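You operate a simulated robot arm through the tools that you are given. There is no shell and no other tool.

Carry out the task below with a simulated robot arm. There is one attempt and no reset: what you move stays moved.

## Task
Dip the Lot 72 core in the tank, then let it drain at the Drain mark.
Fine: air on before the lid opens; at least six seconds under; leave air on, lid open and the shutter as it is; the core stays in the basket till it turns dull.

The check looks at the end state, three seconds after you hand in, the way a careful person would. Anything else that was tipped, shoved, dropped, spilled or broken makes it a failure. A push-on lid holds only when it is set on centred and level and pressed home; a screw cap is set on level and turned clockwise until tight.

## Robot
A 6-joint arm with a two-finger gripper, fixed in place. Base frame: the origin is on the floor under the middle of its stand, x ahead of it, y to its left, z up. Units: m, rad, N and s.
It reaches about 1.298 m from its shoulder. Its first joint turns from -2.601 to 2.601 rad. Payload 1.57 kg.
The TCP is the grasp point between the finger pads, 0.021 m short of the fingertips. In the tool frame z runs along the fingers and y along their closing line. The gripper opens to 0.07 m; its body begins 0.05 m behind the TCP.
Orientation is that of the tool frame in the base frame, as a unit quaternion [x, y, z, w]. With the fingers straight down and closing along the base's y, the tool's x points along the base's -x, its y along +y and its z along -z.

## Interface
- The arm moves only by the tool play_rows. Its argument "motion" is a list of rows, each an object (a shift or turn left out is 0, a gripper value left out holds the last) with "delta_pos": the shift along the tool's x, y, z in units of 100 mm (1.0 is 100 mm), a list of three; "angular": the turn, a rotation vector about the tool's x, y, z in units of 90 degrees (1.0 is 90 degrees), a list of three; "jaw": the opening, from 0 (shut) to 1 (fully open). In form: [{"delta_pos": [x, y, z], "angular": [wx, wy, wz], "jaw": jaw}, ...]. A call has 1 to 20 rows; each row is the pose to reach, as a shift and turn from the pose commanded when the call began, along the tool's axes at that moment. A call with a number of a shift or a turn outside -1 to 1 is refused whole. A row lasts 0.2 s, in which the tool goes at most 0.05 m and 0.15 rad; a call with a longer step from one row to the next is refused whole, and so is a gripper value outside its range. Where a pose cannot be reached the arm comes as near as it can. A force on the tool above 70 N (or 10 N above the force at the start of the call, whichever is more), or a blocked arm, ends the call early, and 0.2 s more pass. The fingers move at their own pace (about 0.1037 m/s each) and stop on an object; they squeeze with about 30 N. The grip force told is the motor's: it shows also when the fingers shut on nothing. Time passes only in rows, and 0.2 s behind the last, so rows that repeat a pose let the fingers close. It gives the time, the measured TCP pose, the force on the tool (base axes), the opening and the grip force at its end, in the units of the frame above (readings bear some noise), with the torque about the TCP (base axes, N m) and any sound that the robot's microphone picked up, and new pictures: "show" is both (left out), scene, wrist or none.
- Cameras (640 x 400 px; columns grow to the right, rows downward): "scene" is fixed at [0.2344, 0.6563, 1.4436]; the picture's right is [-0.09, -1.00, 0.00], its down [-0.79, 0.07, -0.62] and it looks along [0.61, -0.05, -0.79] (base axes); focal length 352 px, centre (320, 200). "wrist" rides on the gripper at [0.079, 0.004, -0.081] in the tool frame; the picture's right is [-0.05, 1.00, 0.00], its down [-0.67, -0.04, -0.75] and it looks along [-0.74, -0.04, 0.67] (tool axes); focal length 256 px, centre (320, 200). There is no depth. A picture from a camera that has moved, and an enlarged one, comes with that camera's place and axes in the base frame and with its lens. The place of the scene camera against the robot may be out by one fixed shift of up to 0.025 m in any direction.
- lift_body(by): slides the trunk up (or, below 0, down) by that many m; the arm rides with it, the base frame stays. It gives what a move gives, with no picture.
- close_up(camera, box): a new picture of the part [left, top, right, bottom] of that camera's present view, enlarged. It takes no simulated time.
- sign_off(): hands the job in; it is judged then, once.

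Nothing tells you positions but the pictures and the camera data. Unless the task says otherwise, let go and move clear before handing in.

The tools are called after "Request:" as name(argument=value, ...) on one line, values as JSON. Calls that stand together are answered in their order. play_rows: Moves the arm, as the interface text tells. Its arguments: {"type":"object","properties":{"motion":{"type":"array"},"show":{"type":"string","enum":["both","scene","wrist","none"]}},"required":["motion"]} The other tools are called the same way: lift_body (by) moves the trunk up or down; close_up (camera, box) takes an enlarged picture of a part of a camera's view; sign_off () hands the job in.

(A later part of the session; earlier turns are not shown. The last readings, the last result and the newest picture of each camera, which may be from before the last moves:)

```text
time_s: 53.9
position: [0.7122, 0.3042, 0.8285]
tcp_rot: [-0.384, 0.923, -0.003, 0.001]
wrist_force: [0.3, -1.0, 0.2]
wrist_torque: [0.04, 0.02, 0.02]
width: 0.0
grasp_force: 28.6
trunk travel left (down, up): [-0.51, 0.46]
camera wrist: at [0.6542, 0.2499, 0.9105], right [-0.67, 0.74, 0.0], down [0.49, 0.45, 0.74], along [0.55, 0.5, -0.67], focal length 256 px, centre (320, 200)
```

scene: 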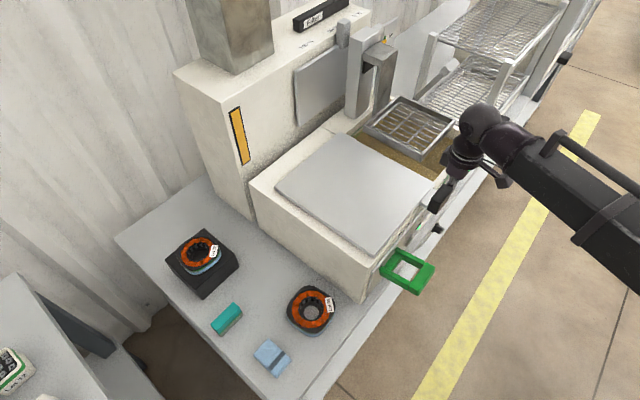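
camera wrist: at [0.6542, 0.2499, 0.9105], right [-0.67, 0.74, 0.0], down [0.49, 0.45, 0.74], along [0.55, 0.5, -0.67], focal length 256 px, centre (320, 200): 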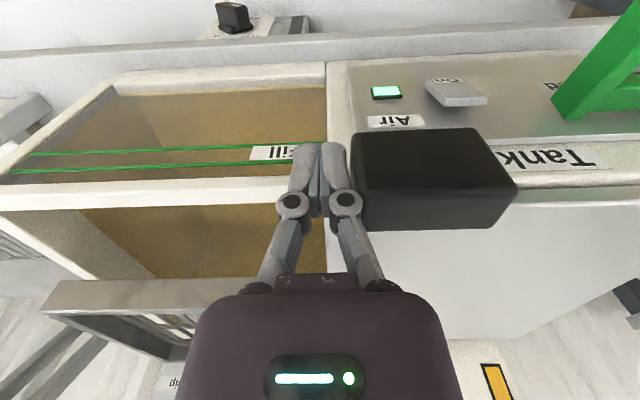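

Request:
play_rows(motion=[{"delta_pos": [0, 0.04, 0]}, {"delta_pos": [0, 0.08, 0]}, {"delta_pos": [0, 0.12, 0]}, {"delta_pos": [0, 0.15, 0]}], show="scene")

Request:
close_up(camera="scene", box=[250, 80, 490, 270])

```text
time_s: 54.9
position: [0.7033, 0.3149, 0.8287]
tcp_rot: [-0.384, 0.923, -0.002, -0.001]
wrist_force: [5.4, -7.2, 2.6]
wrist_torque: [0.15, 0.11, 0.06]
width: 0.0003
grasp_force: 28.5
trunk travel left (down, up): [-0.51, 0.46]
```

scene: 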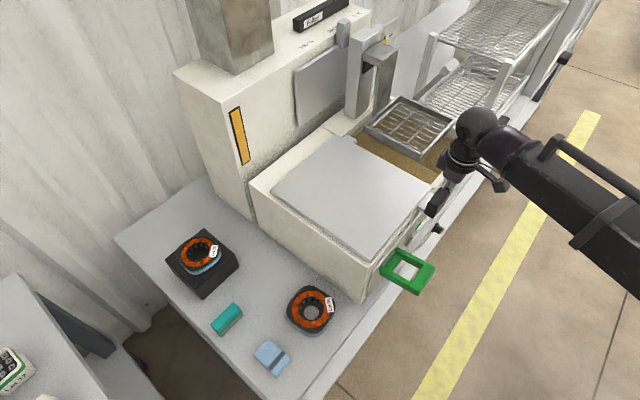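

```text
2.11 times, centred on (370, 175) of scene
camera zoom: at [0.2344, 0.6563, 1.4436], right [-0.09, -1.0, 0.0], down [-0.79, 0.07, -0.62], along [0.61, -0.05, -0.79], focal length 740 px, centre (215, 253)
```

zoom: 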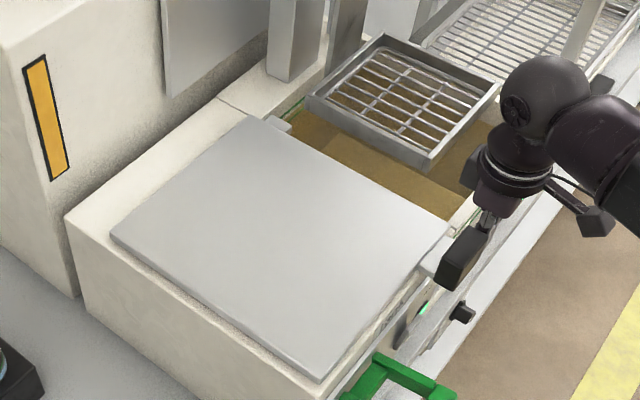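

The lid has reached its stop, fully open, with the brown liquid visible. Now I'll back off the handle, rise, and travel left to look closely at the Lot 72 core.

Request:
play_rows(motion=[{"delta_pos": [0, -0.1, 0]}, {"delta_pos": [0.2, -0.25, 0]}], show="none")

Request:
lift_body(by=0.13)

Request:
play_rows(motion=[{"delta_pos": [0, 0.5, 0], "jaw": 1}, {"delta_pos": [0, 1.0, 0]}], show="none")

Request:
play_rows(motion=[{"delta_pos": [0, 0.5, 0]}, {"delta_pos": [0, 1.0, 0]}], show="none")

Request:
play_rows(motion=[{"delta_pos": [0, 0.5, 0]}, {"delta_pos": [0, 1.0, 0]}], show="none")

Request:
play_rows(motion=[{"delta_pos": [0, 0.5, 0]}, {"delta_pos": [0, 1.0, 0]}], show="wrist")

```text
time_s: 55.5
position: [0.7054, 0.2844, 0.8297]
tcp_rot: [-0.384, 0.923, -0.002, 0.0]
wrist_force: [0.3, -0.2, 0.0]
wrist_torque: [0.02, 0.0, 0.02]
width: 0.0
grasp_force: 28.1
trunk travel left (down, up): [-0.51, 0.46]
```

```text
time_s: 57.1
position: [0.7059, 0.2836, 0.9591]
tcp_rot: [-0.384, 0.923, -0.002, -0.001]
wrist_force: [0.3, -0.8, -0.3]
wrist_torque: [0.02, -0.01, 0.01]
width: 0.0
grasp_force: 28.2
trunk travel left (down, up): [-0.64, 0.33]
```

```text
time_s: 57.7
position: [0.6341, 0.3546, 0.9578]
tcp_rot: [-0.383, 0.924, -0.002, -0.001]
wrist_force: [0.6, -0.9, -0.4]
wrist_torque: [-0.01, 0.01, -0.02]
width: 0.0696
grasp_force: 0.0
trunk travel left (down, up): [-0.64, 0.33]
```

```text
time_s: 58.3
position: [0.5646, 0.4261, 0.958]
tcp_rot: [-0.383, 0.924, -0.002, 0.0]
wrist_force: [-0.1, -0.9, -0.1]
wrist_torque: [-0.02, 0.03, -0.02]
width: 0.0701
grasp_force: 0.0
trunk travel left (down, up): [-0.64, 0.33]
```

```text
time_s: 58.9
position: [0.4943, 0.4978, 0.9588]
tcp_rot: [-0.384, 0.923, -0.003, -0.001]
wrist_force: [0.7, 0.1, -0.3]
wrist_torque: [0.01, 0.02, -0.01]
width: 0.07
grasp_force: 0.1
trunk travel left (down, up): [-0.64, 0.33]
```

```text
time_s: 59.5
position: [0.4237, 0.5674, 0.9584]
tcp_rot: [-0.383, 0.924, -0.001, -0.001]
wrist_force: [-0.1, -0.6, 0.0]
wrist_torque: [0.01, 0.03, -0.02]
width: 0.07
grasp_force: 0.1
trunk travel left (down, up): [-0.64, 0.33]
camera wrist: at [0.3636, 0.5125, 1.0403], right [-0.67, 0.74, 0.0], down [0.49, 0.45, 0.74], along [0.55, 0.5, -0.67], focal length 256 px, centre (320, 200)
```

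wrist: 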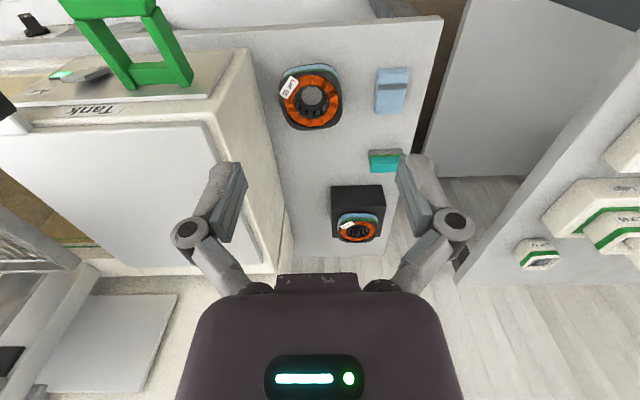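

Request:
close_up(camera="wrist", box=[310, 170, 410, 260])

Request:
play_rows(motion=[{"delta_pos": [-0.4, 0.2, 0]}, {"delta_pos": [-0.8, 0.4, 0]}, {"delta_pos": [-1.0, 0.55, 0]}], show="none")

Request:
play_rows(motion=[{"delta_pos": [-0.4, 0, 0]}, {"delta_pos": [-0.8, 0, 0]}, {"delta_pos": [-1.0, 0, 0]}], show="both")

```text
4.44 times, centred on (360, 215) of wrist
camera zoom: at [0.3636, 0.5125, 1.0403], right [-0.67, 0.74, 0.0], down [0.49, 0.45, 0.74], along [0.55, 0.5, -0.67], focal length 1138 px, centre (142, 133)
```

zoom: 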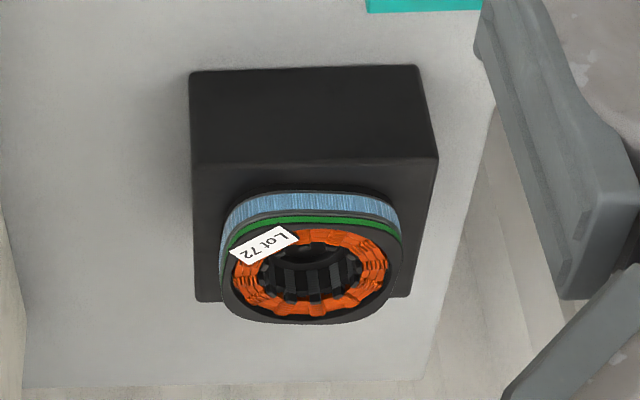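

```text
time_s: 60.3
position: [0.455, 0.6752, 0.9591]
tcp_rot: [-0.384, 0.924, -0.002, -0.001]
wrist_force: [-0.1, 0.5, 0.6]
wrist_torque: [0.0, -0.01, 0.03]
width: 0.07
grasp_force: 0.0
trunk travel left (down, up): [-0.64, 0.33]
```

```text
time_s: 61.1
position: [0.5261, 0.7463, 0.9582]
tcp_rot: [-0.384, 0.923, -0.001, 0.0]
wrist_force: [-0.2, 1.0, -0.1]
wrist_torque: [-0.01, 0.0, 0.03]
width: 0.0701
grasp_force: 0.2
out of reach, approached as far as the arm can: row 3
trunk travel left (down, up): [-0.64, 0.33]
camera wrist: at [0.467, 0.6919, 1.0403], right [-0.67, 0.74, 0.0], down [0.49, 0.45, 0.74], along [0.55, 0.5, -0.67], focal length 256 px, centre (320, 200)
```

scene: 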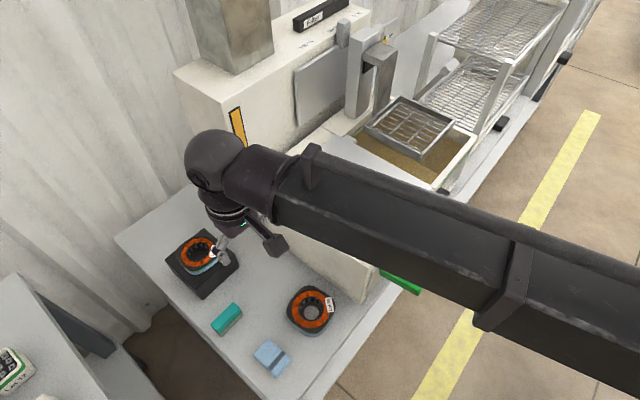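
wrist: 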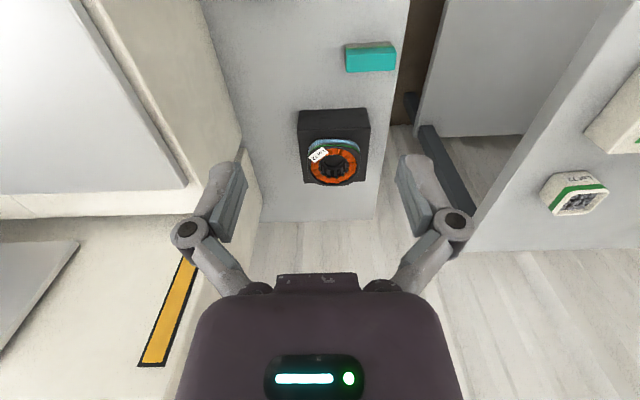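

It flagged out of reach at the last step, although the position was reached. I'll test how much further the arm goes toward the core.

Request:
play_rows(motion=[{"delta_pos": [-0.3, 0, 0]}, {"delta_pos": [-0.6, 0, 0]}], show="wrist")

```text
time_s: 61.7
position: [0.5659, 0.7909, 0.9584]
tcp_rot: [-0.385, 0.923, -0.002, -0.001]
wrist_force: [-0.4, -0.1, -0.5]
wrist_torque: [0.0, 0.03, -0.01]
width: 0.0698
grasp_force: 0.2
trunk travel left (down, up): [-0.64, 0.33]
camera wrist: at [0.5083, 0.7353, 1.0401], right [-0.67, 0.74, 0.0], down [0.49, 0.45, 0.74], along [0.55, 0.5, -0.67], focal length 256 px, centre (320, 200)
```

wrist: 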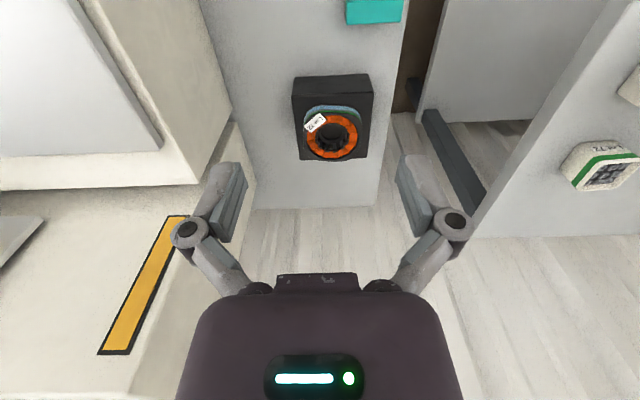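

Request:
close_up(camera="wrist", box=[280, 65, 390, 170])

```text
3.81 times, centred on (335, 118) of wrist
camera zoom: at [0.5083, 0.7353, 1.0401], right [-0.67, 0.74, 0.0], down [0.49, 0.45, 0.74], along [0.55, 0.5, -0.67], focal length 975 px, centre (263, 514)
```

zoom: 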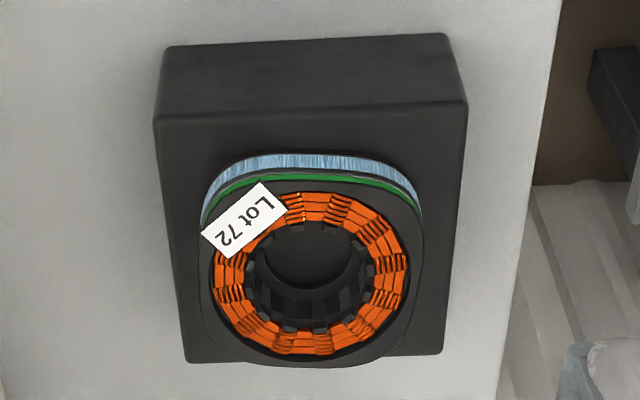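

The core's top centre is at u=-0.167, n=1.1095, z=0.698; it is about 92 mm square, 33 mm tall, with a 52 mm hole and sits on the block at z=0.665. I'll grip its left wall, away from the tag, with one finger in the hole. First I'll move over it at height to check the arm reaches.

Request:
play_rows(motion=[{"delta_pos": [-0.4, 0.2, 0]}, {"delta_pos": [-0.8, 0.44, 0]}, {"delta_pos": [-1.0, 0.44, 0], "jaw": 0.75}], show="none")

Request:
play_rows(motion=[{"delta_pos": [-0.25, 0, 0]}, {"delta_pos": [-0.5, 0, 0]}, {"delta_pos": [-0.5, 0, 0]}], show="both")

```text
time_s: 62.5
position: [0.6037, 0.8904, 0.9586]
tcp_rot: [-0.384, 0.924, -0.002, -0.001]
wrist_force: [1.6, -0.5, -0.3]
wrist_torque: [0.0, -0.01, 0.01]
width: 0.0526
grasp_force: 0.0
trunk travel left (down, up): [-0.64, 0.33]
```

```text
time_s: 63.3
position: [0.6416, 0.9246, 0.9598]
tcp_rot: [-0.385, 0.923, -0.002, 0.0]
wrist_force: [-0.6, -0.1, 0.6]
wrist_torque: [0.0, 0.0, -0.02]
width: 0.0525
grasp_force: 0.0
trunk travel left (down, up): [-0.64, 0.33]
camera wrist: at [0.5826, 0.8704, 1.0405], right [-0.67, 0.74, 0.0], down [0.49, 0.45, 0.74], along [0.55, 0.5, -0.67], focal length 256 px, centre (320, 200)
```

scene: 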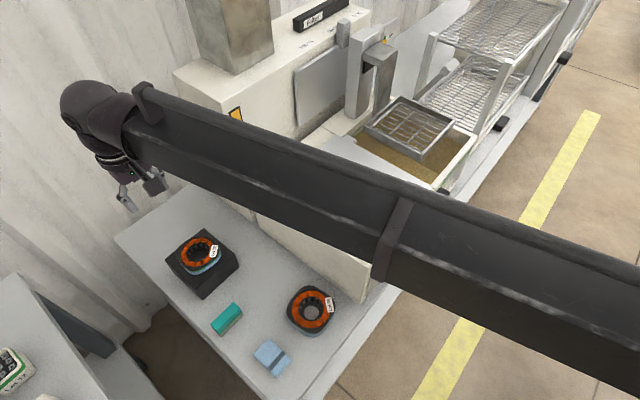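
wrist: 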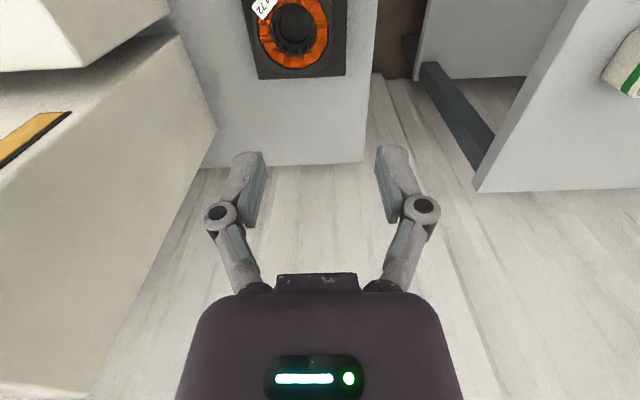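

The arm reaches and the forearm stays left of the machine. The wall to grip is centred at u=-0.204, so I'll trim the position slightly and descend in stages.

Request:
play_rows(motion=[{"delta_pos": [-0.02, 0.04, 0]}], show="none")

Request:
lift_body(by=-0.19)

Request:
play_rows(motion=[{"delta_pos": [0, 0, 0]}], show="both")

```text
time_s: 63.7
position: [0.6389, 0.9292, 0.9589]
tcp_rot: [-0.385, 0.923, -0.002, -0.001]
wrist_force: [0.8, 0.6, -0.3]
wrist_torque: [-0.02, 0.0, 0.01]
width: 0.0524
grasp_force: 0.0
trunk travel left (down, up): [-0.64, 0.33]
```

```text
time_s: 65.8
position: [0.639, 0.9296, 0.7682]
tcp_rot: [-0.385, 0.923, -0.002, 0.0]
wrist_force: [-0.4, 0.1, -0.2]
wrist_torque: [0.01, -0.01, 0.01]
width: 0.0525
grasp_force: 0.1
trunk travel left (down, up): [-0.45, 0.52]
```

```text
time_s: 66.2
position: [0.64, 0.9299, 0.7688]
tcp_rot: [-0.384, 0.923, -0.002, -0.001]
wrist_force: [-0.2, -0.5, 0.5]
wrist_torque: [0.01, -0.01, -0.01]
width: 0.0527
grasp_force: 0.0
trunk travel left (down, up): [-0.45, 0.52]
camera wrist: at [0.5809, 0.8751, 0.8504], right [-0.67, 0.74, 0.0], down [0.49, 0.45, 0.74], along [0.55, 0.5, -0.67], focal length 256 px, centre (320, 200)
```

scene: 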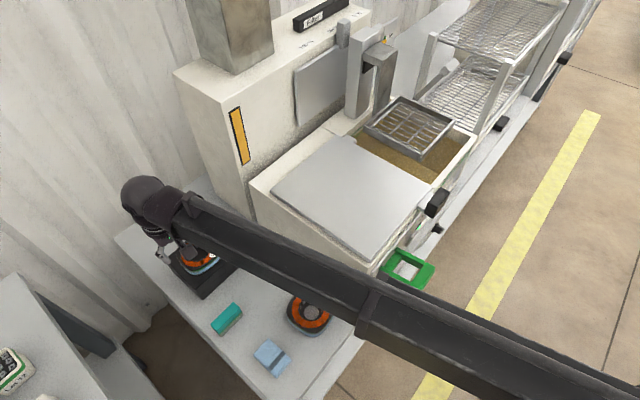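
wrist: 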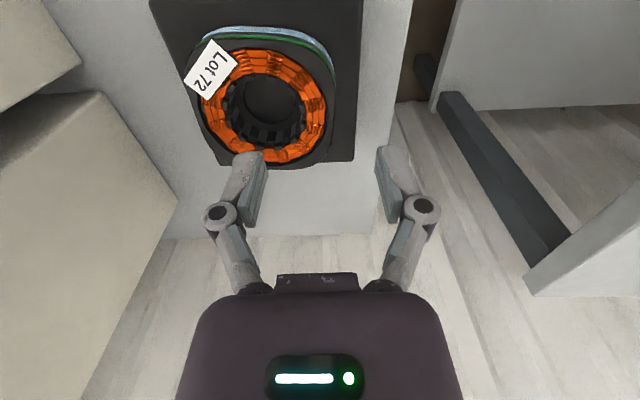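

Position checks out: wall centre at u=-0.204, fingers straddling it. I'll lower until the tips are at the core's top, check, then go down the rest.

Request:
lift_body(by=-0.045)

Request:
play_rows(motion=[{"delta_pos": [0, 0, 0]}], show="both")

Request:
close_up(camera="wrist", box=[160, 30, 440, 220])

Request:
close_up(camera="scene", box=[120, 190, 260, 300])

```text
time_s: 67.0
position: [0.6405, 0.9293, 0.723]
tcp_rot: [-0.384, 0.923, -0.003, -0.001]
wrist_force: [-0.5, 0.8, 0.7]
wrist_torque: [0.0, -0.02, 0.01]
width: 0.0524
grasp_force: 0.0
trunk travel left (down, up): [-0.405, 0.565]
```

```text
time_s: 67.5
position: [0.6411, 0.9299, 0.7238]
tcp_rot: [-0.384, 0.924, -0.003, -0.001]
wrist_force: [0.5, 0.1, 0.8]
wrist_torque: [-0.01, 0.0, -0.01]
width: 0.0523
grasp_force: 0.0
trunk travel left (down, up): [-0.405, 0.565]
camera wrist: at [0.5809, 0.8751, 0.8054], right [-0.67, 0.74, 0.0], down [0.49, 0.45, 0.74], along [0.55, 0.5, -0.67], focal length 256 px, centre (320, 200)
```

scene: 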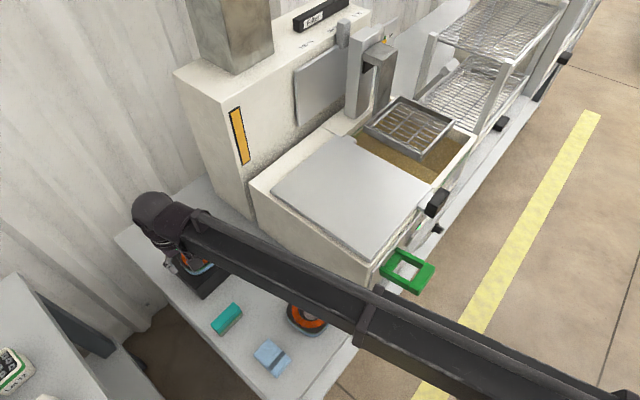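
wrist: 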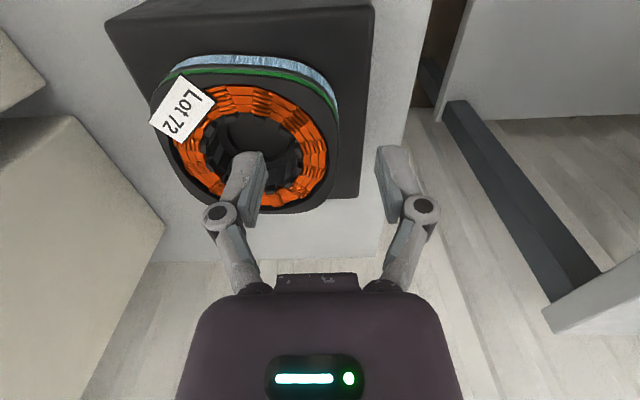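

```text
2.11 times, centred on (300, 125) of wrist
camera zoom: at [0.5809, 0.8751, 0.8054], right [-0.67, 0.74, 0.0], down [0.49, 0.45, 0.74], along [0.55, 0.5, -0.67], focal length 539 px, centre (362, 358)
```

zoom: 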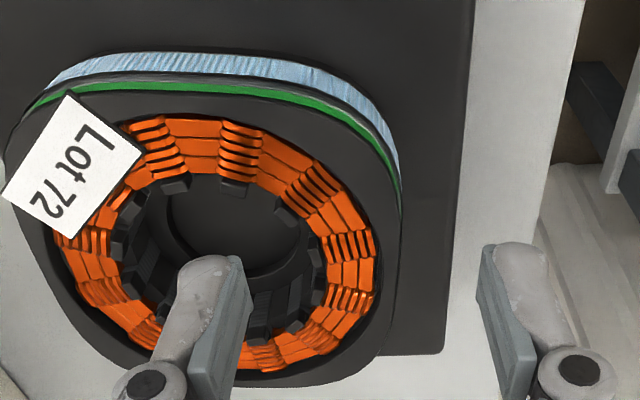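

```text
3.64 times, centred on (190, 245) of scene
camera zoom: at [0.2344, 0.6563, 1.4436], right [-0.09, -1.0, 0.0], down [-0.79, 0.07, -0.62], along [0.61, -0.05, -0.79], focal length 1278 px, centre (793, 36)
```

zoom: 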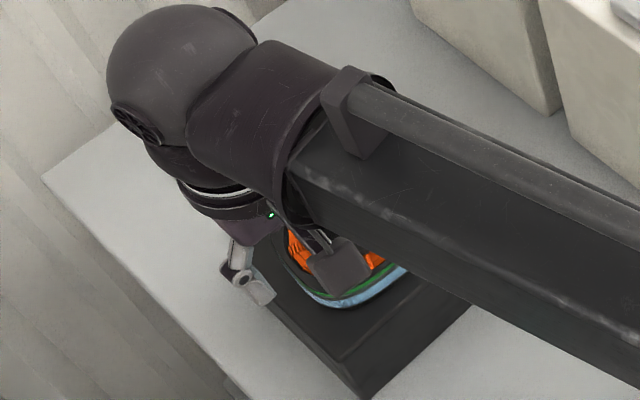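

The inner finger is centred over the hole and the outer one is clear of the core. I'll lower the last 31 mm, then close.

Request:
lift_body(by=-0.031)

Request:
play_rows(motion=[{"jaw": 0.3}, {"jaw": 0.3}, {"jaw": 0.0}, {"jaw": 0.0}, {"jaw": 0.0}], show="both")

```text
time_s: 68.2
position: [0.6382, 0.929, 0.6932]
tcp_rot: [-0.384, 0.923, -0.002, -0.001]
wrist_force: [3.4, -2.6, 6.1]
wrist_torque: [-0.1, -0.04, 0.05]
width: 0.0611
grasp_force: 2.8
trunk travel left (down, up): [-0.374, 0.596]
```

```text
time_s: 69.4
position: [0.641, 0.9301, 0.6933]
tcp_rot: [-0.384, 0.923, -0.002, 0.0]
wrist_force: [-2.2, 0.4, 2.7]
wrist_torque: [0.03, 0.07, 0.0]
width: 0.0253
grasp_force: 29.8
trunk travel left (down, up): [-0.374, 0.596]
camera wrist: at [0.5807, 0.875, 0.7747], right [-0.67, 0.74, 0.0], down [0.49, 0.45, 0.74], along [0.55, 0.5, -0.67], focal length 256 px, centre (320, 200)
```

scene: 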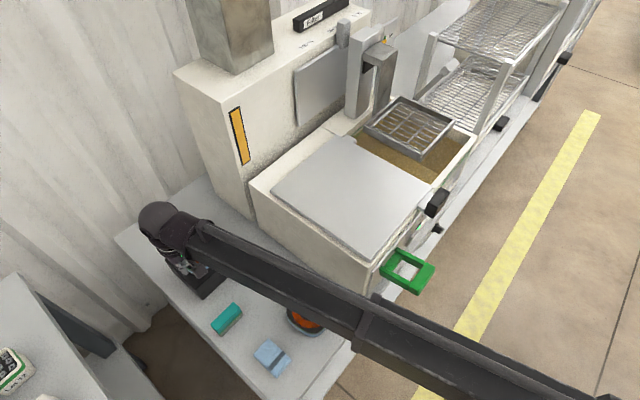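
wrist: 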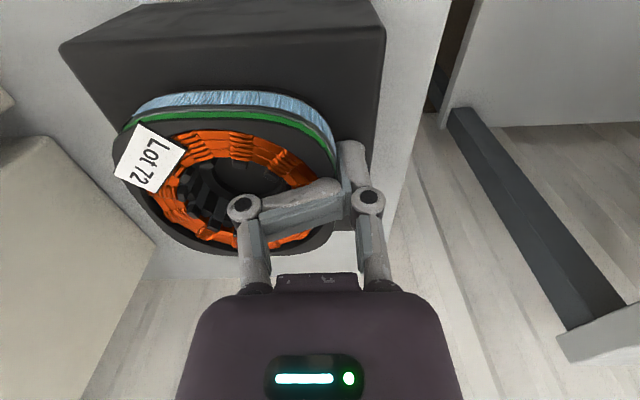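

The inner finger touched something on the way down and its tip link has rotated. I'll look closely before doing anything else.

Request:
close_up(camera="wrist", box=[170, 110, 410, 280])

Request:
close_up(camera="scene", box=[130, 190, 250, 310])

```text
2.35 times, centred on (290, 195) of wrist
camera zoom: at [0.5807, 0.875, 0.7747], right [-0.67, 0.74, 0.0], down [0.49, 0.45, 0.74], along [0.55, 0.5, -0.67], focal length 602 px, centre (391, 212)
```

zoom: 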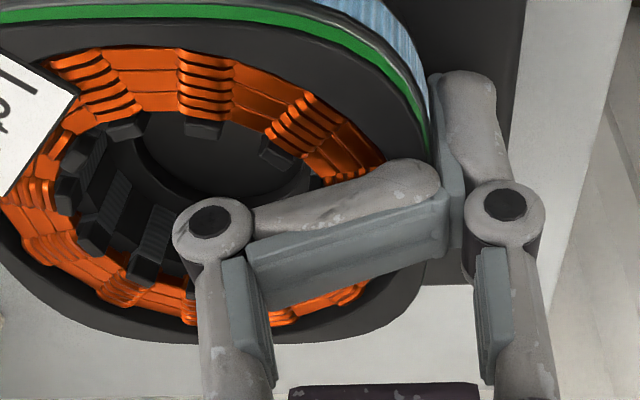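

```text
3.33 times, centred on (190, 250) of scene
camera zoom: at [0.2344, 0.6563, 1.4436], right [-0.09, -1.0, 0.0], down [-0.79, 0.07, -0.62], along [0.61, -0.05, -0.79], focal length 1172 px, centre (753, 33)
```

zoom: 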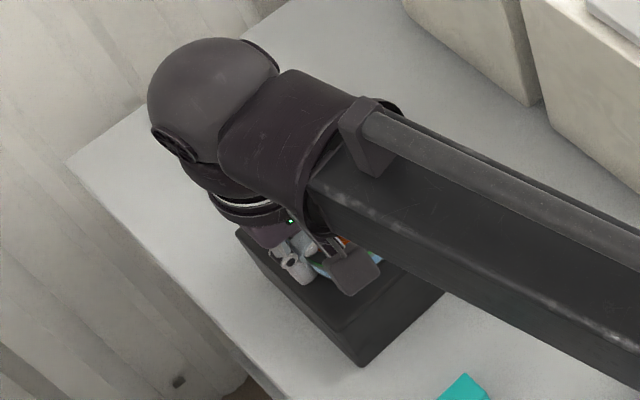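

The gripper's tip links are hinged, and the inner one has folded over the ring because the hole narrows toward its bottom. I'll open gently, rise a bit, and check that the core hasn't moved.

Request:
play_rows(motion=[{"jaw": 0.4}, {"jaw": 0.6}, {"jaw": 0.8}, {"jaw": 0.85}, {"jaw": 0.85}], show="wrist")

Request:
lift_body(by=0.06)

Request:
play_rows(motion=[{"delta_pos": [0, 0, 0]}], show="wrist")

Request:
close_up(camera="wrist", box=[160, 30, 440, 220])

```text
time_s: 70.6
position: [0.6404, 0.9301, 0.693]
tcp_rot: [-0.385, 0.923, -0.003, 0.0]
wrist_force: [-1.0, 1.5, 2.9]
wrist_torque: [-0.03, -0.03, 0.0]
width: 0.0653
grasp_force: 0.5
trunk travel left (down, up): [-0.374, 0.596]
camera wrist: at [0.5807, 0.8751, 0.7746], right [-0.67, 0.74, 0.0], down [0.49, 0.45, 0.74], along [0.55, 0.5, -0.67], focal length 256 px, centre (320, 200)
```

wrist: 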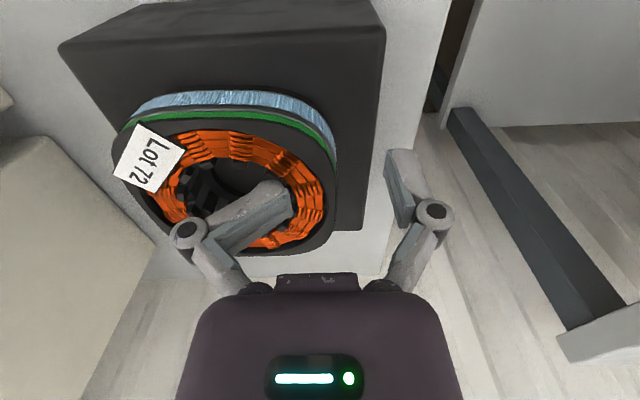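

```text
time_s: 71.6
position: [0.6397, 0.9299, 0.7531]
tcp_rot: [-0.384, 0.923, -0.002, -0.001]
wrist_force: [0.1, 0.2, 0.0]
wrist_torque: [-0.04, -0.01, -0.02]
width: 0.0608
grasp_force: 0.0
trunk travel left (down, up): [-0.434, 0.536]
```

```text
time_s: 72.0
position: [0.6393, 0.9301, 0.7525]
tcp_rot: [-0.384, 0.923, -0.002, -0.001]
wrist_force: [-0.1, -0.1, -0.4]
wrist_torque: [-0.01, -0.02, 0.02]
width: 0.0596
grasp_force: 0.1
trunk travel left (down, up): [-0.434, 0.536]
camera wrist: at [0.5809, 0.8751, 0.8343], right [-0.67, 0.74, 0.0], down [0.49, 0.45, 0.74], along [0.55, 0.5, -0.67], focal length 256 px, centre (320, 200)
```

wrist: 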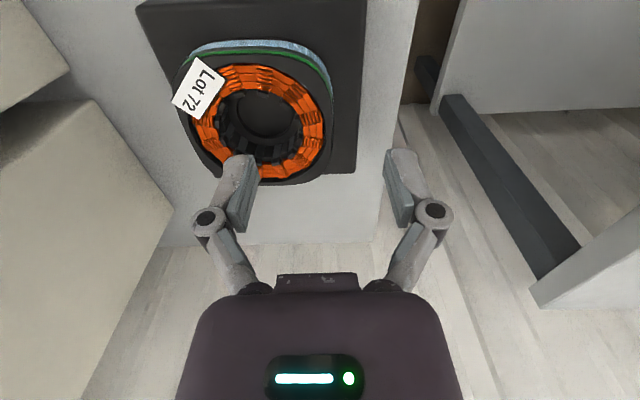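

```text
2.11 times, centred on (300, 125) of wrist
camera zoom: at [0.5809, 0.8751, 0.8343], right [-0.67, 0.74, 0.0], down [0.49, 0.45, 0.74], along [0.55, 0.5, -0.67], focal length 539 px, centre (362, 358)
```

zoom: 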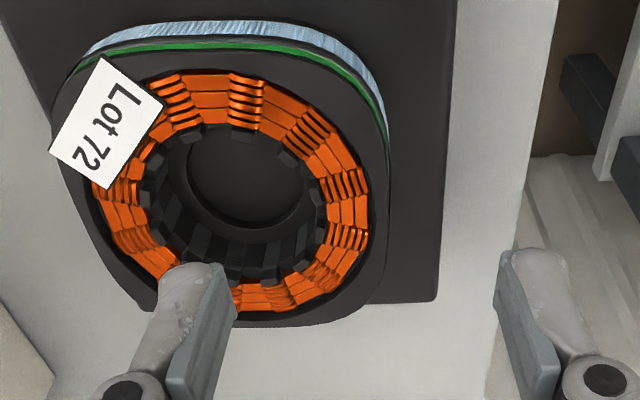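

The core hasn't moved. There's a raised boss on the block inside the hole, topping out around z=0.686, which blocked the fingertip. So I'll grip with only the top ~10 mm of wall, lowering in small steps and watching the force.

Request:
play_rows(motion=[{"delta_pos": [0.02, 0, 0], "jaw": 0.72}, {"delta_pos": [0.02, 0, 0], "jaw": 0.72}, {"delta_pos": [0.02, 0, 0], "jaw": 0.72}], show="none")

Request:
lift_body(by=-0.038)

Request:
play_rows(motion=[{"delta_pos": [0, 0, 0]}], show="wrist")

Request:
close_up(camera="wrist", box=[160, 80, 440, 270])

```text
time_s: 72.8
position: [0.6383, 0.9281, 0.7518]
tcp_rot: [-0.384, 0.923, -0.003, -0.001]
wrist_force: [-0.5, 0.6, -0.1]
wrist_torque: [-0.04, -0.02, -0.01]
width: 0.0505
grasp_force: 0.0
trunk travel left (down, up): [-0.434, 0.536]
```

```text
time_s: 73.6
position: [0.6392, 0.9274, 0.7155]
tcp_rot: [-0.383, 0.924, -0.002, -0.002]
wrist_force: [0.0, 0.2, -0.1]
wrist_torque: [0.01, 0.04, 0.02]
width: 0.0501
grasp_force: 0.1
trunk travel left (down, up): [-0.396, 0.574]
```

```text
time_s: 74.0
position: [0.6403, 0.9284, 0.7147]
tcp_rot: [-0.384, 0.923, -0.002, -0.001]
wrist_force: [-0.1, 0.4, 0.4]
wrist_torque: [-0.01, 0.03, -0.02]
width: 0.0503
grasp_force: 0.1
trunk travel left (down, up): [-0.396, 0.574]
camera wrist: at [0.5799, 0.8736, 0.7964], right [-0.67, 0.74, 0.0], down [0.49, 0.45, 0.74], along [0.55, 0.5, -0.67], focal length 256 px, centre (320, 200)
```

wrist: 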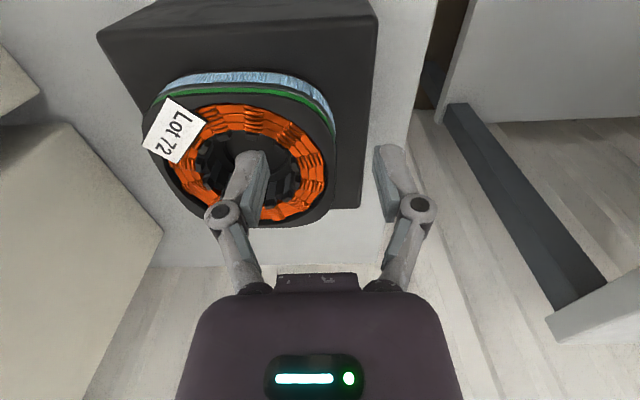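

```text
2.11 times, centred on (300, 175) of wrist
camera zoom: at [0.5799, 0.8736, 0.7964], right [-0.67, 0.74, 0.0], down [0.49, 0.45, 0.74], along [0.55, 0.5, -0.67], focal length 539 px, centre (362, 253)
```

zoom: 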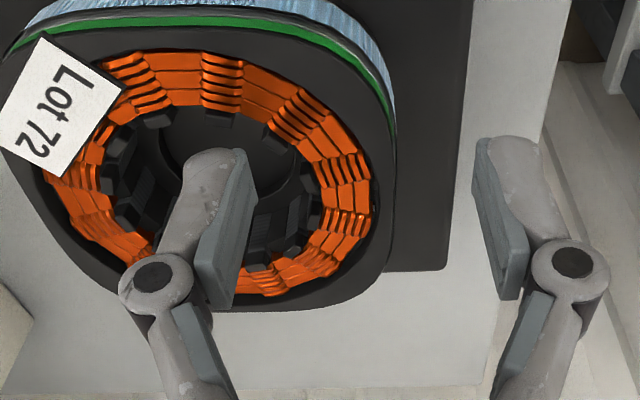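

Request:
lift_body(by=-0.004)

Request:
lift_body(by=-0.002)

```text
time_s: 74.6
position: [0.6393, 0.9281, 0.7114]
tcp_rot: [-0.383, 0.924, -0.002, 0.0]
wrist_force: [2.0, 0.8, 7.2]
wrist_torque: [-0.16, -0.14, 0.09]
width: 0.0545
grasp_force: 2.8
trunk travel left (down, up): [-0.392, 0.578]
```

```text
time_s: 75.1
position: [0.6382, 0.9274, 0.7084]
tcp_rot: [-0.384, 0.923, -0.002, 0.0]
wrist_force: [4.7, 0.9, 10.0]
wrist_torque: [-0.24, -0.25, 0.18]
width: 0.0579
grasp_force: 5.0
trunk travel left (down, up): [-0.39, 0.58]
```

The fingertip meets a surface in the hole at about z=0.691, only ~7 mm below the core's top. I'll rise, slide back a little and take a clear look into the hole before choosing the grip.

Request:
lift_body(by=0.06)

Request:
play_rows(motion=[{"delta_pos": [0.3, -0.3, 0]}, {"delta_pos": [0.5, -0.4, 0]}], show="wrist")

Request:
close_up(camera="wrist", box=[270, 60, 390, 160])

```text
time_s: 76.1
position: [0.6396, 0.9297, 0.7686]
tcp_rot: [-0.385, 0.923, -0.003, -0.001]
wrist_force: [-0.1, 0.1, -0.3]
wrist_torque: [0.03, -0.04, 0.02]
width: 0.0503
grasp_force: 0.0
trunk travel left (down, up): [-0.45, 0.52]
```

```text
time_s: 76.7
position: [0.6323, 0.8646, 0.7687]
tcp_rot: [-0.385, 0.923, -0.002, 0.0]
wrist_force: [-0.2, -0.2, 0.0]
wrist_torque: [0.04, 0.02, -0.02]
width: 0.0504
grasp_force: 0.1
trunk travel left (down, up): [-0.45, 0.52]
camera wrist: at [0.5734, 0.8089, 0.8505], right [-0.67, 0.74, 0.0], down [0.49, 0.45, 0.74], along [0.55, 0.5, -0.67], focal length 256 px, centre (320, 200)
```

wrist: 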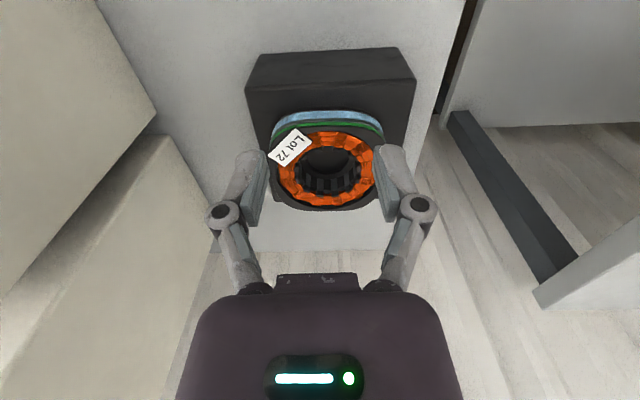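

```text
4.00 times, centred on (330, 110) of wrist
camera zoom: at [0.5734, 0.8089, 0.8505], right [-0.67, 0.74, 0.0], down [0.49, 0.45, 0.74], along [0.55, 0.5, -0.67], focal length 1024 px, centre (280, 560)
```

zoom: 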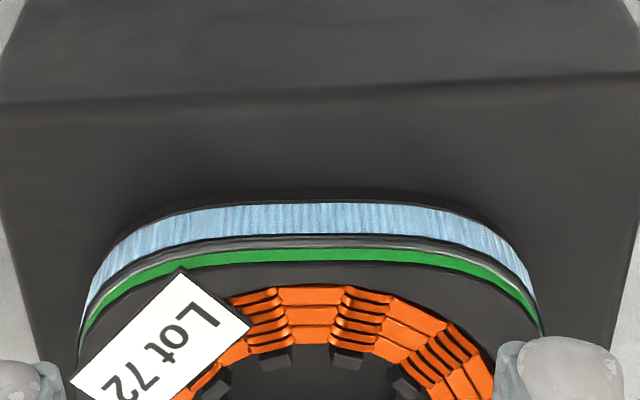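

Request:
close_up(camera="wrist", box=[280, 135, 380, 200])

Request:
play_rows(motion=[{"delta_pos": [-0.3, 0.3, 0]}, {"delta_pos": [-0.4, 0.6, 0]}], show="wrist")

Request:
close_up(camera="wrist", box=[200, 60, 320, 140])

```text
6.15 times, centred on (330, 168) of wrist
camera zoom: at [0.5734, 0.8089, 0.8505], right [-0.67, 0.74, 0.0], down [0.49, 0.45, 0.74], along [0.55, 0.5, -0.67], focal length 1575 px, centre (258, 400)
```

zoom: 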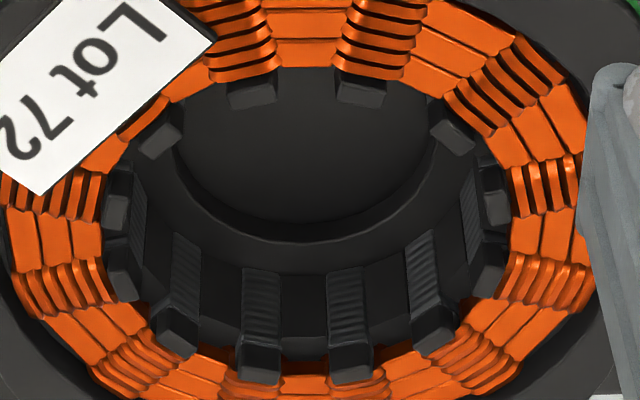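

```text
time_s: 77.3
position: [0.6197, 0.9361, 0.7676]
tcp_rot: [-0.384, 0.923, -0.002, -0.001]
wrist_force: [0.1, 0.0, 0.6]
wrist_torque: [0.01, -0.01, 0.01]
width: 0.0504
grasp_force: 0.0
trunk travel left (down, up): [-0.45, 0.52]
camera wrist: at [0.5607, 0.8809, 0.8502], right [-0.67, 0.74, 0.0], down [0.49, 0.45, 0.74], along [0.55, 0.5, -0.67], focal length 256 px, centre (320, 200)
```

wrist: 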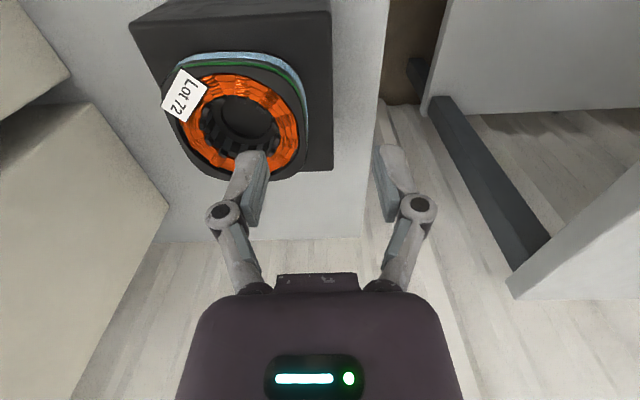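

```text
5.00 times, centred on (260, 100) of wrist
camera zoom: at [0.5607, 0.8809, 0.8502], right [-0.67, 0.74, 0.0], down [0.49, 0.45, 0.74], along [0.55, 0.5, -0.67], focal length 1280 px, centre (620, 700)
```

zoom: 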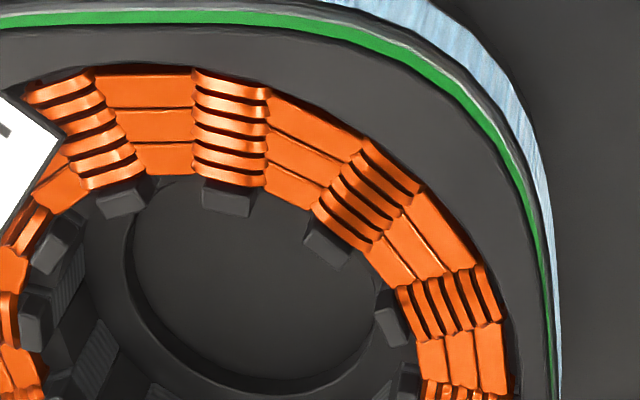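

Now I can see why: the tooth tips form a hole of about 20 mm radius centred at n≈1.116, about 8 mm farther than I'd aimed (a perspective bias), so the pad corner landed on a tooth. I'll recentre to u=-0.2005, n=1.116 and lower again in small steps.

Request:
play_rows(motion=[{"delta_pos": [-0.08, -0.12, 0], "jaw": 0.74}, {"delta_pos": [-0.159, -0.232, 0], "jaw": 0.74}, {"delta_pos": [-0.159, -0.232, 0], "jaw": 0.74}], show="none")

Request:
lift_body(by=-0.04)

Request:
play_rows(motion=[{"delta_pos": [0, 0, 0]}], show="wrist")

Request:
close_up(camera="wrist", box=[180, 90, 320, 190])

```text
time_s: 78.1
position: [0.6466, 0.9304, 0.7688]
tcp_rot: [-0.385, 0.923, -0.002, -0.001]
wrist_force: [0.1, 0.1, -0.4]
wrist_torque: [-0.02, -0.02, -0.03]
width: 0.0517
grasp_force: 0.1
trunk travel left (down, up): [-0.45, 0.52]
```

```text
time_s: 78.9
position: [0.6459, 0.932, 0.7291]
tcp_rot: [-0.384, 0.923, -0.003, 0.0]
wrist_force: [0.3, -0.1, 0.4]
wrist_torque: [-0.01, -0.02, -0.01]
width: 0.0518
grasp_force: 0.2
trunk travel left (down, up): [-0.41, 0.56]
```

```text
time_s: 79.3
position: [0.6447, 0.9295, 0.7279]
tcp_rot: [-0.385, 0.923, -0.003, -0.001]
wrist_force: [-0.3, 0.5, 0.0]
wrist_torque: [0.02, 0.03, 0.01]
width: 0.0516
grasp_force: 0.1
trunk travel left (down, up): [-0.41, 0.56]
camera wrist: at [0.5869, 0.8764, 0.8103], right [-0.67, 0.74, 0.0], down [0.49, 0.45, 0.74], along [0.55, 0.5, -0.67], focal length 256 px, centre (320, 200)
```

wrist: 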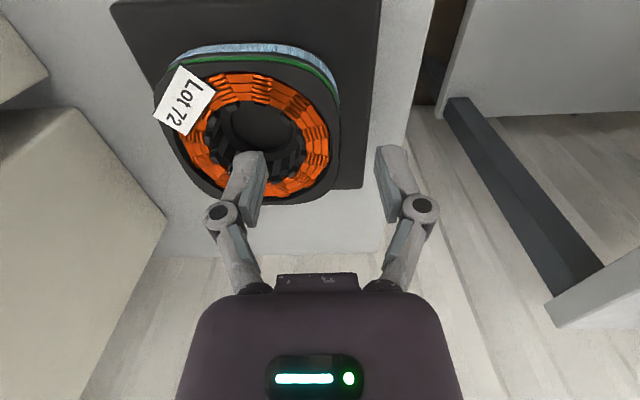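

```text
4.00 times, centred on (250, 140) of wrist
camera zoom: at [0.5869, 0.8764, 0.8103], right [-0.67, 0.74, 0.0], down [0.49, 0.45, 0.74], along [0.55, 0.5, -0.67], focal length 1024 px, centre (600, 440)
```

zoom: 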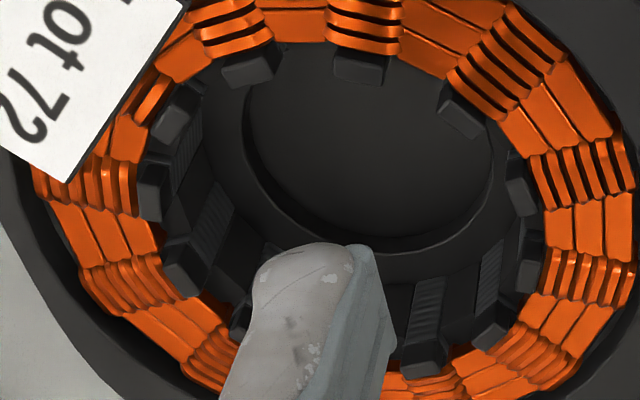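

Request:
play_rows(motion=[{"delta_pos": [-0.04, 0, 0]}], show="none")

Request:
lift_body(by=-0.014)

Request:
lift_body(by=-0.004)

Request:
lift_body(by=-0.003)

```text
time_s: 79.7
position: [0.6503, 0.9349, 0.7285]
tcp_rot: [-0.384, 0.923, -0.002, 0.0]
wrist_force: [0.0, -0.5, 0.4]
wrist_torque: [-0.02, -0.03, -0.01]
width: 0.0519
grasp_force: 0.0
trunk travel left (down, up): [-0.41, 0.56]
```

```text
time_s: 80.3
position: [0.6494, 0.9339, 0.7146]
tcp_rot: [-0.384, 0.923, -0.003, -0.002]
wrist_force: [-0.4, -1.0, 0.2]
wrist_torque: [-0.01, 0.0, 0.02]
width: 0.052
grasp_force: 0.1
trunk travel left (down, up): [-0.396, 0.574]
```

```text
time_s: 80.9
position: [0.6486, 0.9339, 0.7104]
tcp_rot: [-0.384, 0.923, -0.003, -0.001]
wrist_force: [0.3, -0.4, 0.4]
wrist_torque: [-0.01, 0.02, -0.05]
width: 0.0517
grasp_force: 0.1
trunk travel left (down, up): [-0.392, 0.578]
```

```text
time_s: 81.4
position: [0.6506, 0.9344, 0.7079]
tcp_rot: [-0.384, 0.923, -0.003, -0.001]
wrist_force: [0.8, -0.4, 0.9]
wrist_torque: [0.0, 0.01, -0.04]
width: 0.052
grasp_force: 0.1
trunk travel left (down, up): [-0.389, 0.581]
```

No contact this time, so the centring was the problem. I'll continue down in small steps.

Request:
lift_body(by=-0.004)

Request:
lift_body(by=-0.004)

Request:
lift_body(by=-0.003)

Request:
play_rows(motion=[{"delta_pos": [0, 0, 0]}], show="wrist")

Request:
close_up(camera="wrist", box=[160, 100, 440, 270])

```text
time_s: 81.9
position: [0.6491, 0.9343, 0.7021]
tcp_rot: [-0.384, 0.923, -0.003, -0.001]
wrist_force: [0.1, -0.7, -0.1]
wrist_torque: [-0.02, 0.0, 0.02]
width: 0.0514
grasp_force: 0.1
trunk travel left (down, up): [-0.385, 0.585]
```

```text
time_s: 82.4
position: [0.6497, 0.935, 0.6998]
tcp_rot: [-0.384, 0.923, -0.002, -0.001]
wrist_force: [0.5, -0.3, 0.6]
wrist_torque: [0.03, 0.02, 0.01]
width: 0.0518
grasp_force: 0.1
trunk travel left (down, up): [-0.381, 0.589]
```

```text
time_s: 83.0
position: [0.6496, 0.9337, 0.6968]
tcp_rot: [-0.385, 0.923, -0.002, -0.001]
wrist_force: [0.3, -0.1, 0.0]
wrist_torque: [-0.02, -0.02, -0.03]
width: 0.0517
grasp_force: 0.1
trunk travel left (down, up): [-0.378, 0.592]
```

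```text
time_s: 83.4
position: [0.6486, 0.9337, 0.6967]
tcp_rot: [-0.385, 0.923, -0.002, -0.001]
wrist_force: [0.1, 0.7, 0.0]
wrist_torque: [-0.01, 0.04, 0.01]
width: 0.0519
grasp_force: 0.2
trunk travel left (down, up): [-0.378, 0.592]
camera wrist: at [0.5902, 0.8797, 0.7783], right [-0.67, 0.74, 0.0], down [0.49, 0.45, 0.74], along [0.55, 0.5, -0.67], focal length 256 px, centre (320, 200)
```

wrist: 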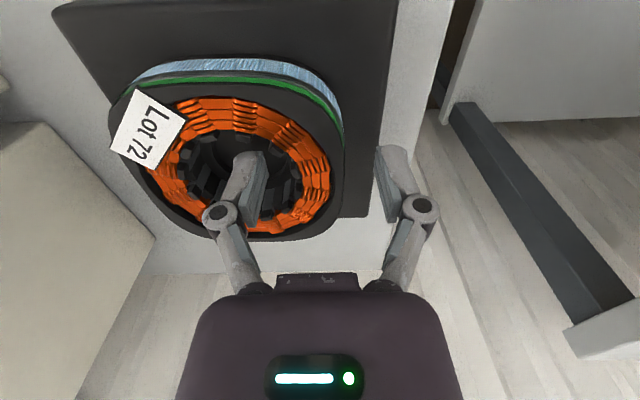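

```text
2.29 times, centred on (300, 185) of wrist
camera zoom: at [0.5902, 0.8797, 0.7783], right [-0.67, 0.74, 0.0], down [0.49, 0.45, 0.74], along [0.55, 0.5, -0.67], focal length 585 px, centre (366, 234)
```

zoom: 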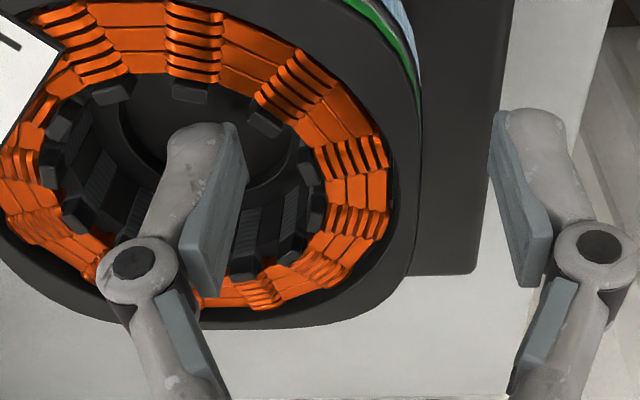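

The fingers are now 20 mm deep on both sides of the wall with no contact. Closing on the wall.

Request:
play_rows(motion=[{"jaw": 0.5}, {"jaw": 0.35}, {"jaw": 0.2}, {"jaw": 0.0}, {"jaw": 0.0}], show="wrist")

Request:
close_up(camera="wrist", box=[160, 100, 440, 270])

```text
time_s: 84.6
position: [0.6502, 0.9339, 0.697]
tcp_rot: [-0.384, 0.923, -0.002, 0.0]
wrist_force: [3.1, -3.0, 3.8]
wrist_torque: [-0.2, 0.05, 0.05]
width: 0.0294
grasp_force: 30.5
trunk travel left (down, up): [-0.378, 0.592]
camera wrist: at [0.5903, 0.8793, 0.7789], right [-0.67, 0.74, 0.0], down [0.49, 0.45, 0.74], along [0.55, 0.5, -0.67], focal length 256 px, centre (320, 200)
```

wrist: 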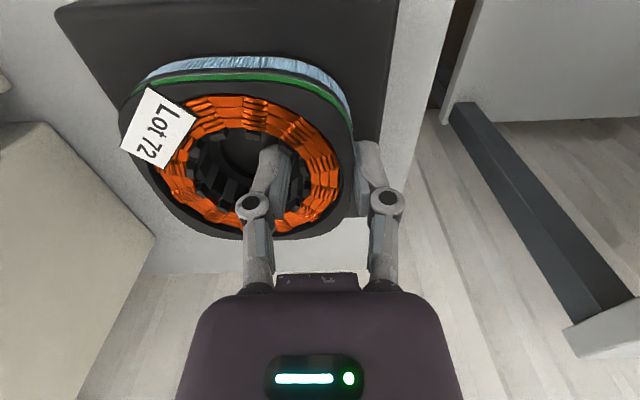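

```text
2.29 times, centred on (300, 185) of wrist
camera zoom: at [0.5903, 0.8793, 0.7789], right [-0.67, 0.74, 0.0], down [0.49, 0.45, 0.74], along [0.55, 0.5, -0.67], focal length 585 px, centre (366, 234)
```

zoom: 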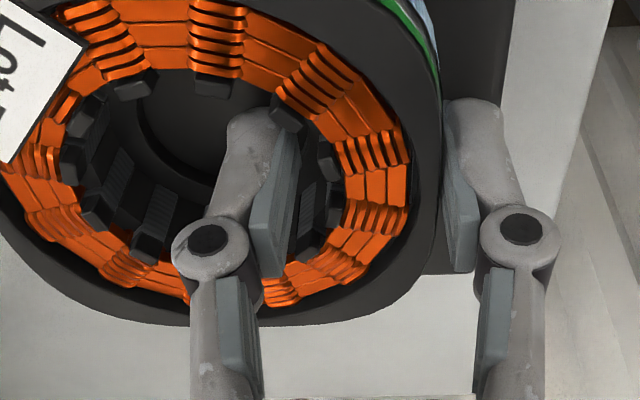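

Grip holds at 29 mm wall thickness with 30 N; the core slid a few mm on its block as it centred in the grip. I'll lift a little and check that it comes up level.

Request:
lift_body(by=0.008)

Request:
play_rows(motion=[{"delta_pos": [0, 0, 0]}], show="both")

Request:
close_up(camera="wrist", box=[110, 50, 390, 250])

Request:
close_up(camera="scene", box=[140, 200, 260, 310])

```text
time_s: 85.1
position: [0.6493, 0.9354, 0.7042]
tcp_rot: [-0.384, 0.923, -0.002, -0.001]
wrist_force: [-0.2, -0.1, -5.7]
wrist_torque: [0.15, 0.12, 0.03]
width: 0.0291
grasp_force: 30.1
trunk travel left (down, up): [-0.386, 0.584]
```

```text
time_s: 85.5
position: [0.6492, 0.9335, 0.7032]
tcp_rot: [-0.385, 0.923, -0.002, -0.001]
wrist_force: [0.9, 0.4, -5.3]
wrist_torque: [0.12, 0.1, -0.03]
width: 0.0293
grasp_force: 29.6
trunk travel left (down, up): [-0.386, 0.584]
camera wrist: at [0.5904, 0.88, 0.7857], right [-0.67, 0.74, 0.0], down [0.49, 0.45, 0.74], along [0.55, 0.5, -0.67], focal length 256 px, centre (320, 200)
```

scene: 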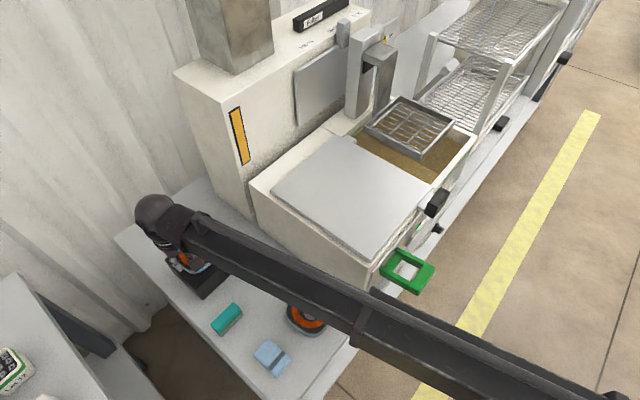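
wrist: 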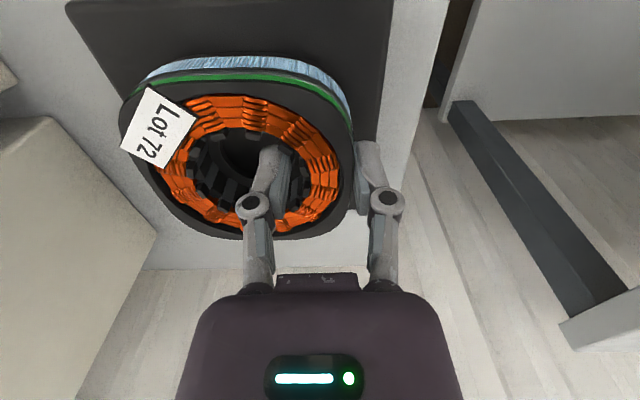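

```text
2.00 times, centred on (250, 150) of wrist
camera zoom: at [0.5904, 0.88, 0.7857], right [-0.67, 0.74, 0.0], down [0.49, 0.45, 0.74], along [0.55, 0.5, -0.67], focal length 512 px, centre (460, 300)
```

zoom: 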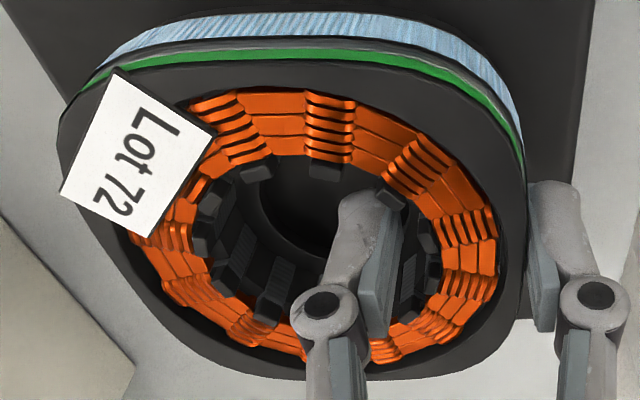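

```text
3.64 times, centred on (200, 255) of scene
camera zoom: at [0.2344, 0.6563, 1.4436], right [-0.09, -1.0, 0.0], down [-0.79, 0.07, -0.62], along [0.61, -0.05, -0.79], focal length 1278 px, centre (756, 0)
```

zoom: 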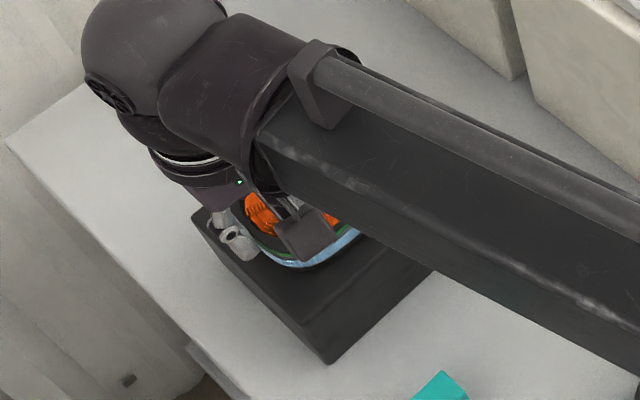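

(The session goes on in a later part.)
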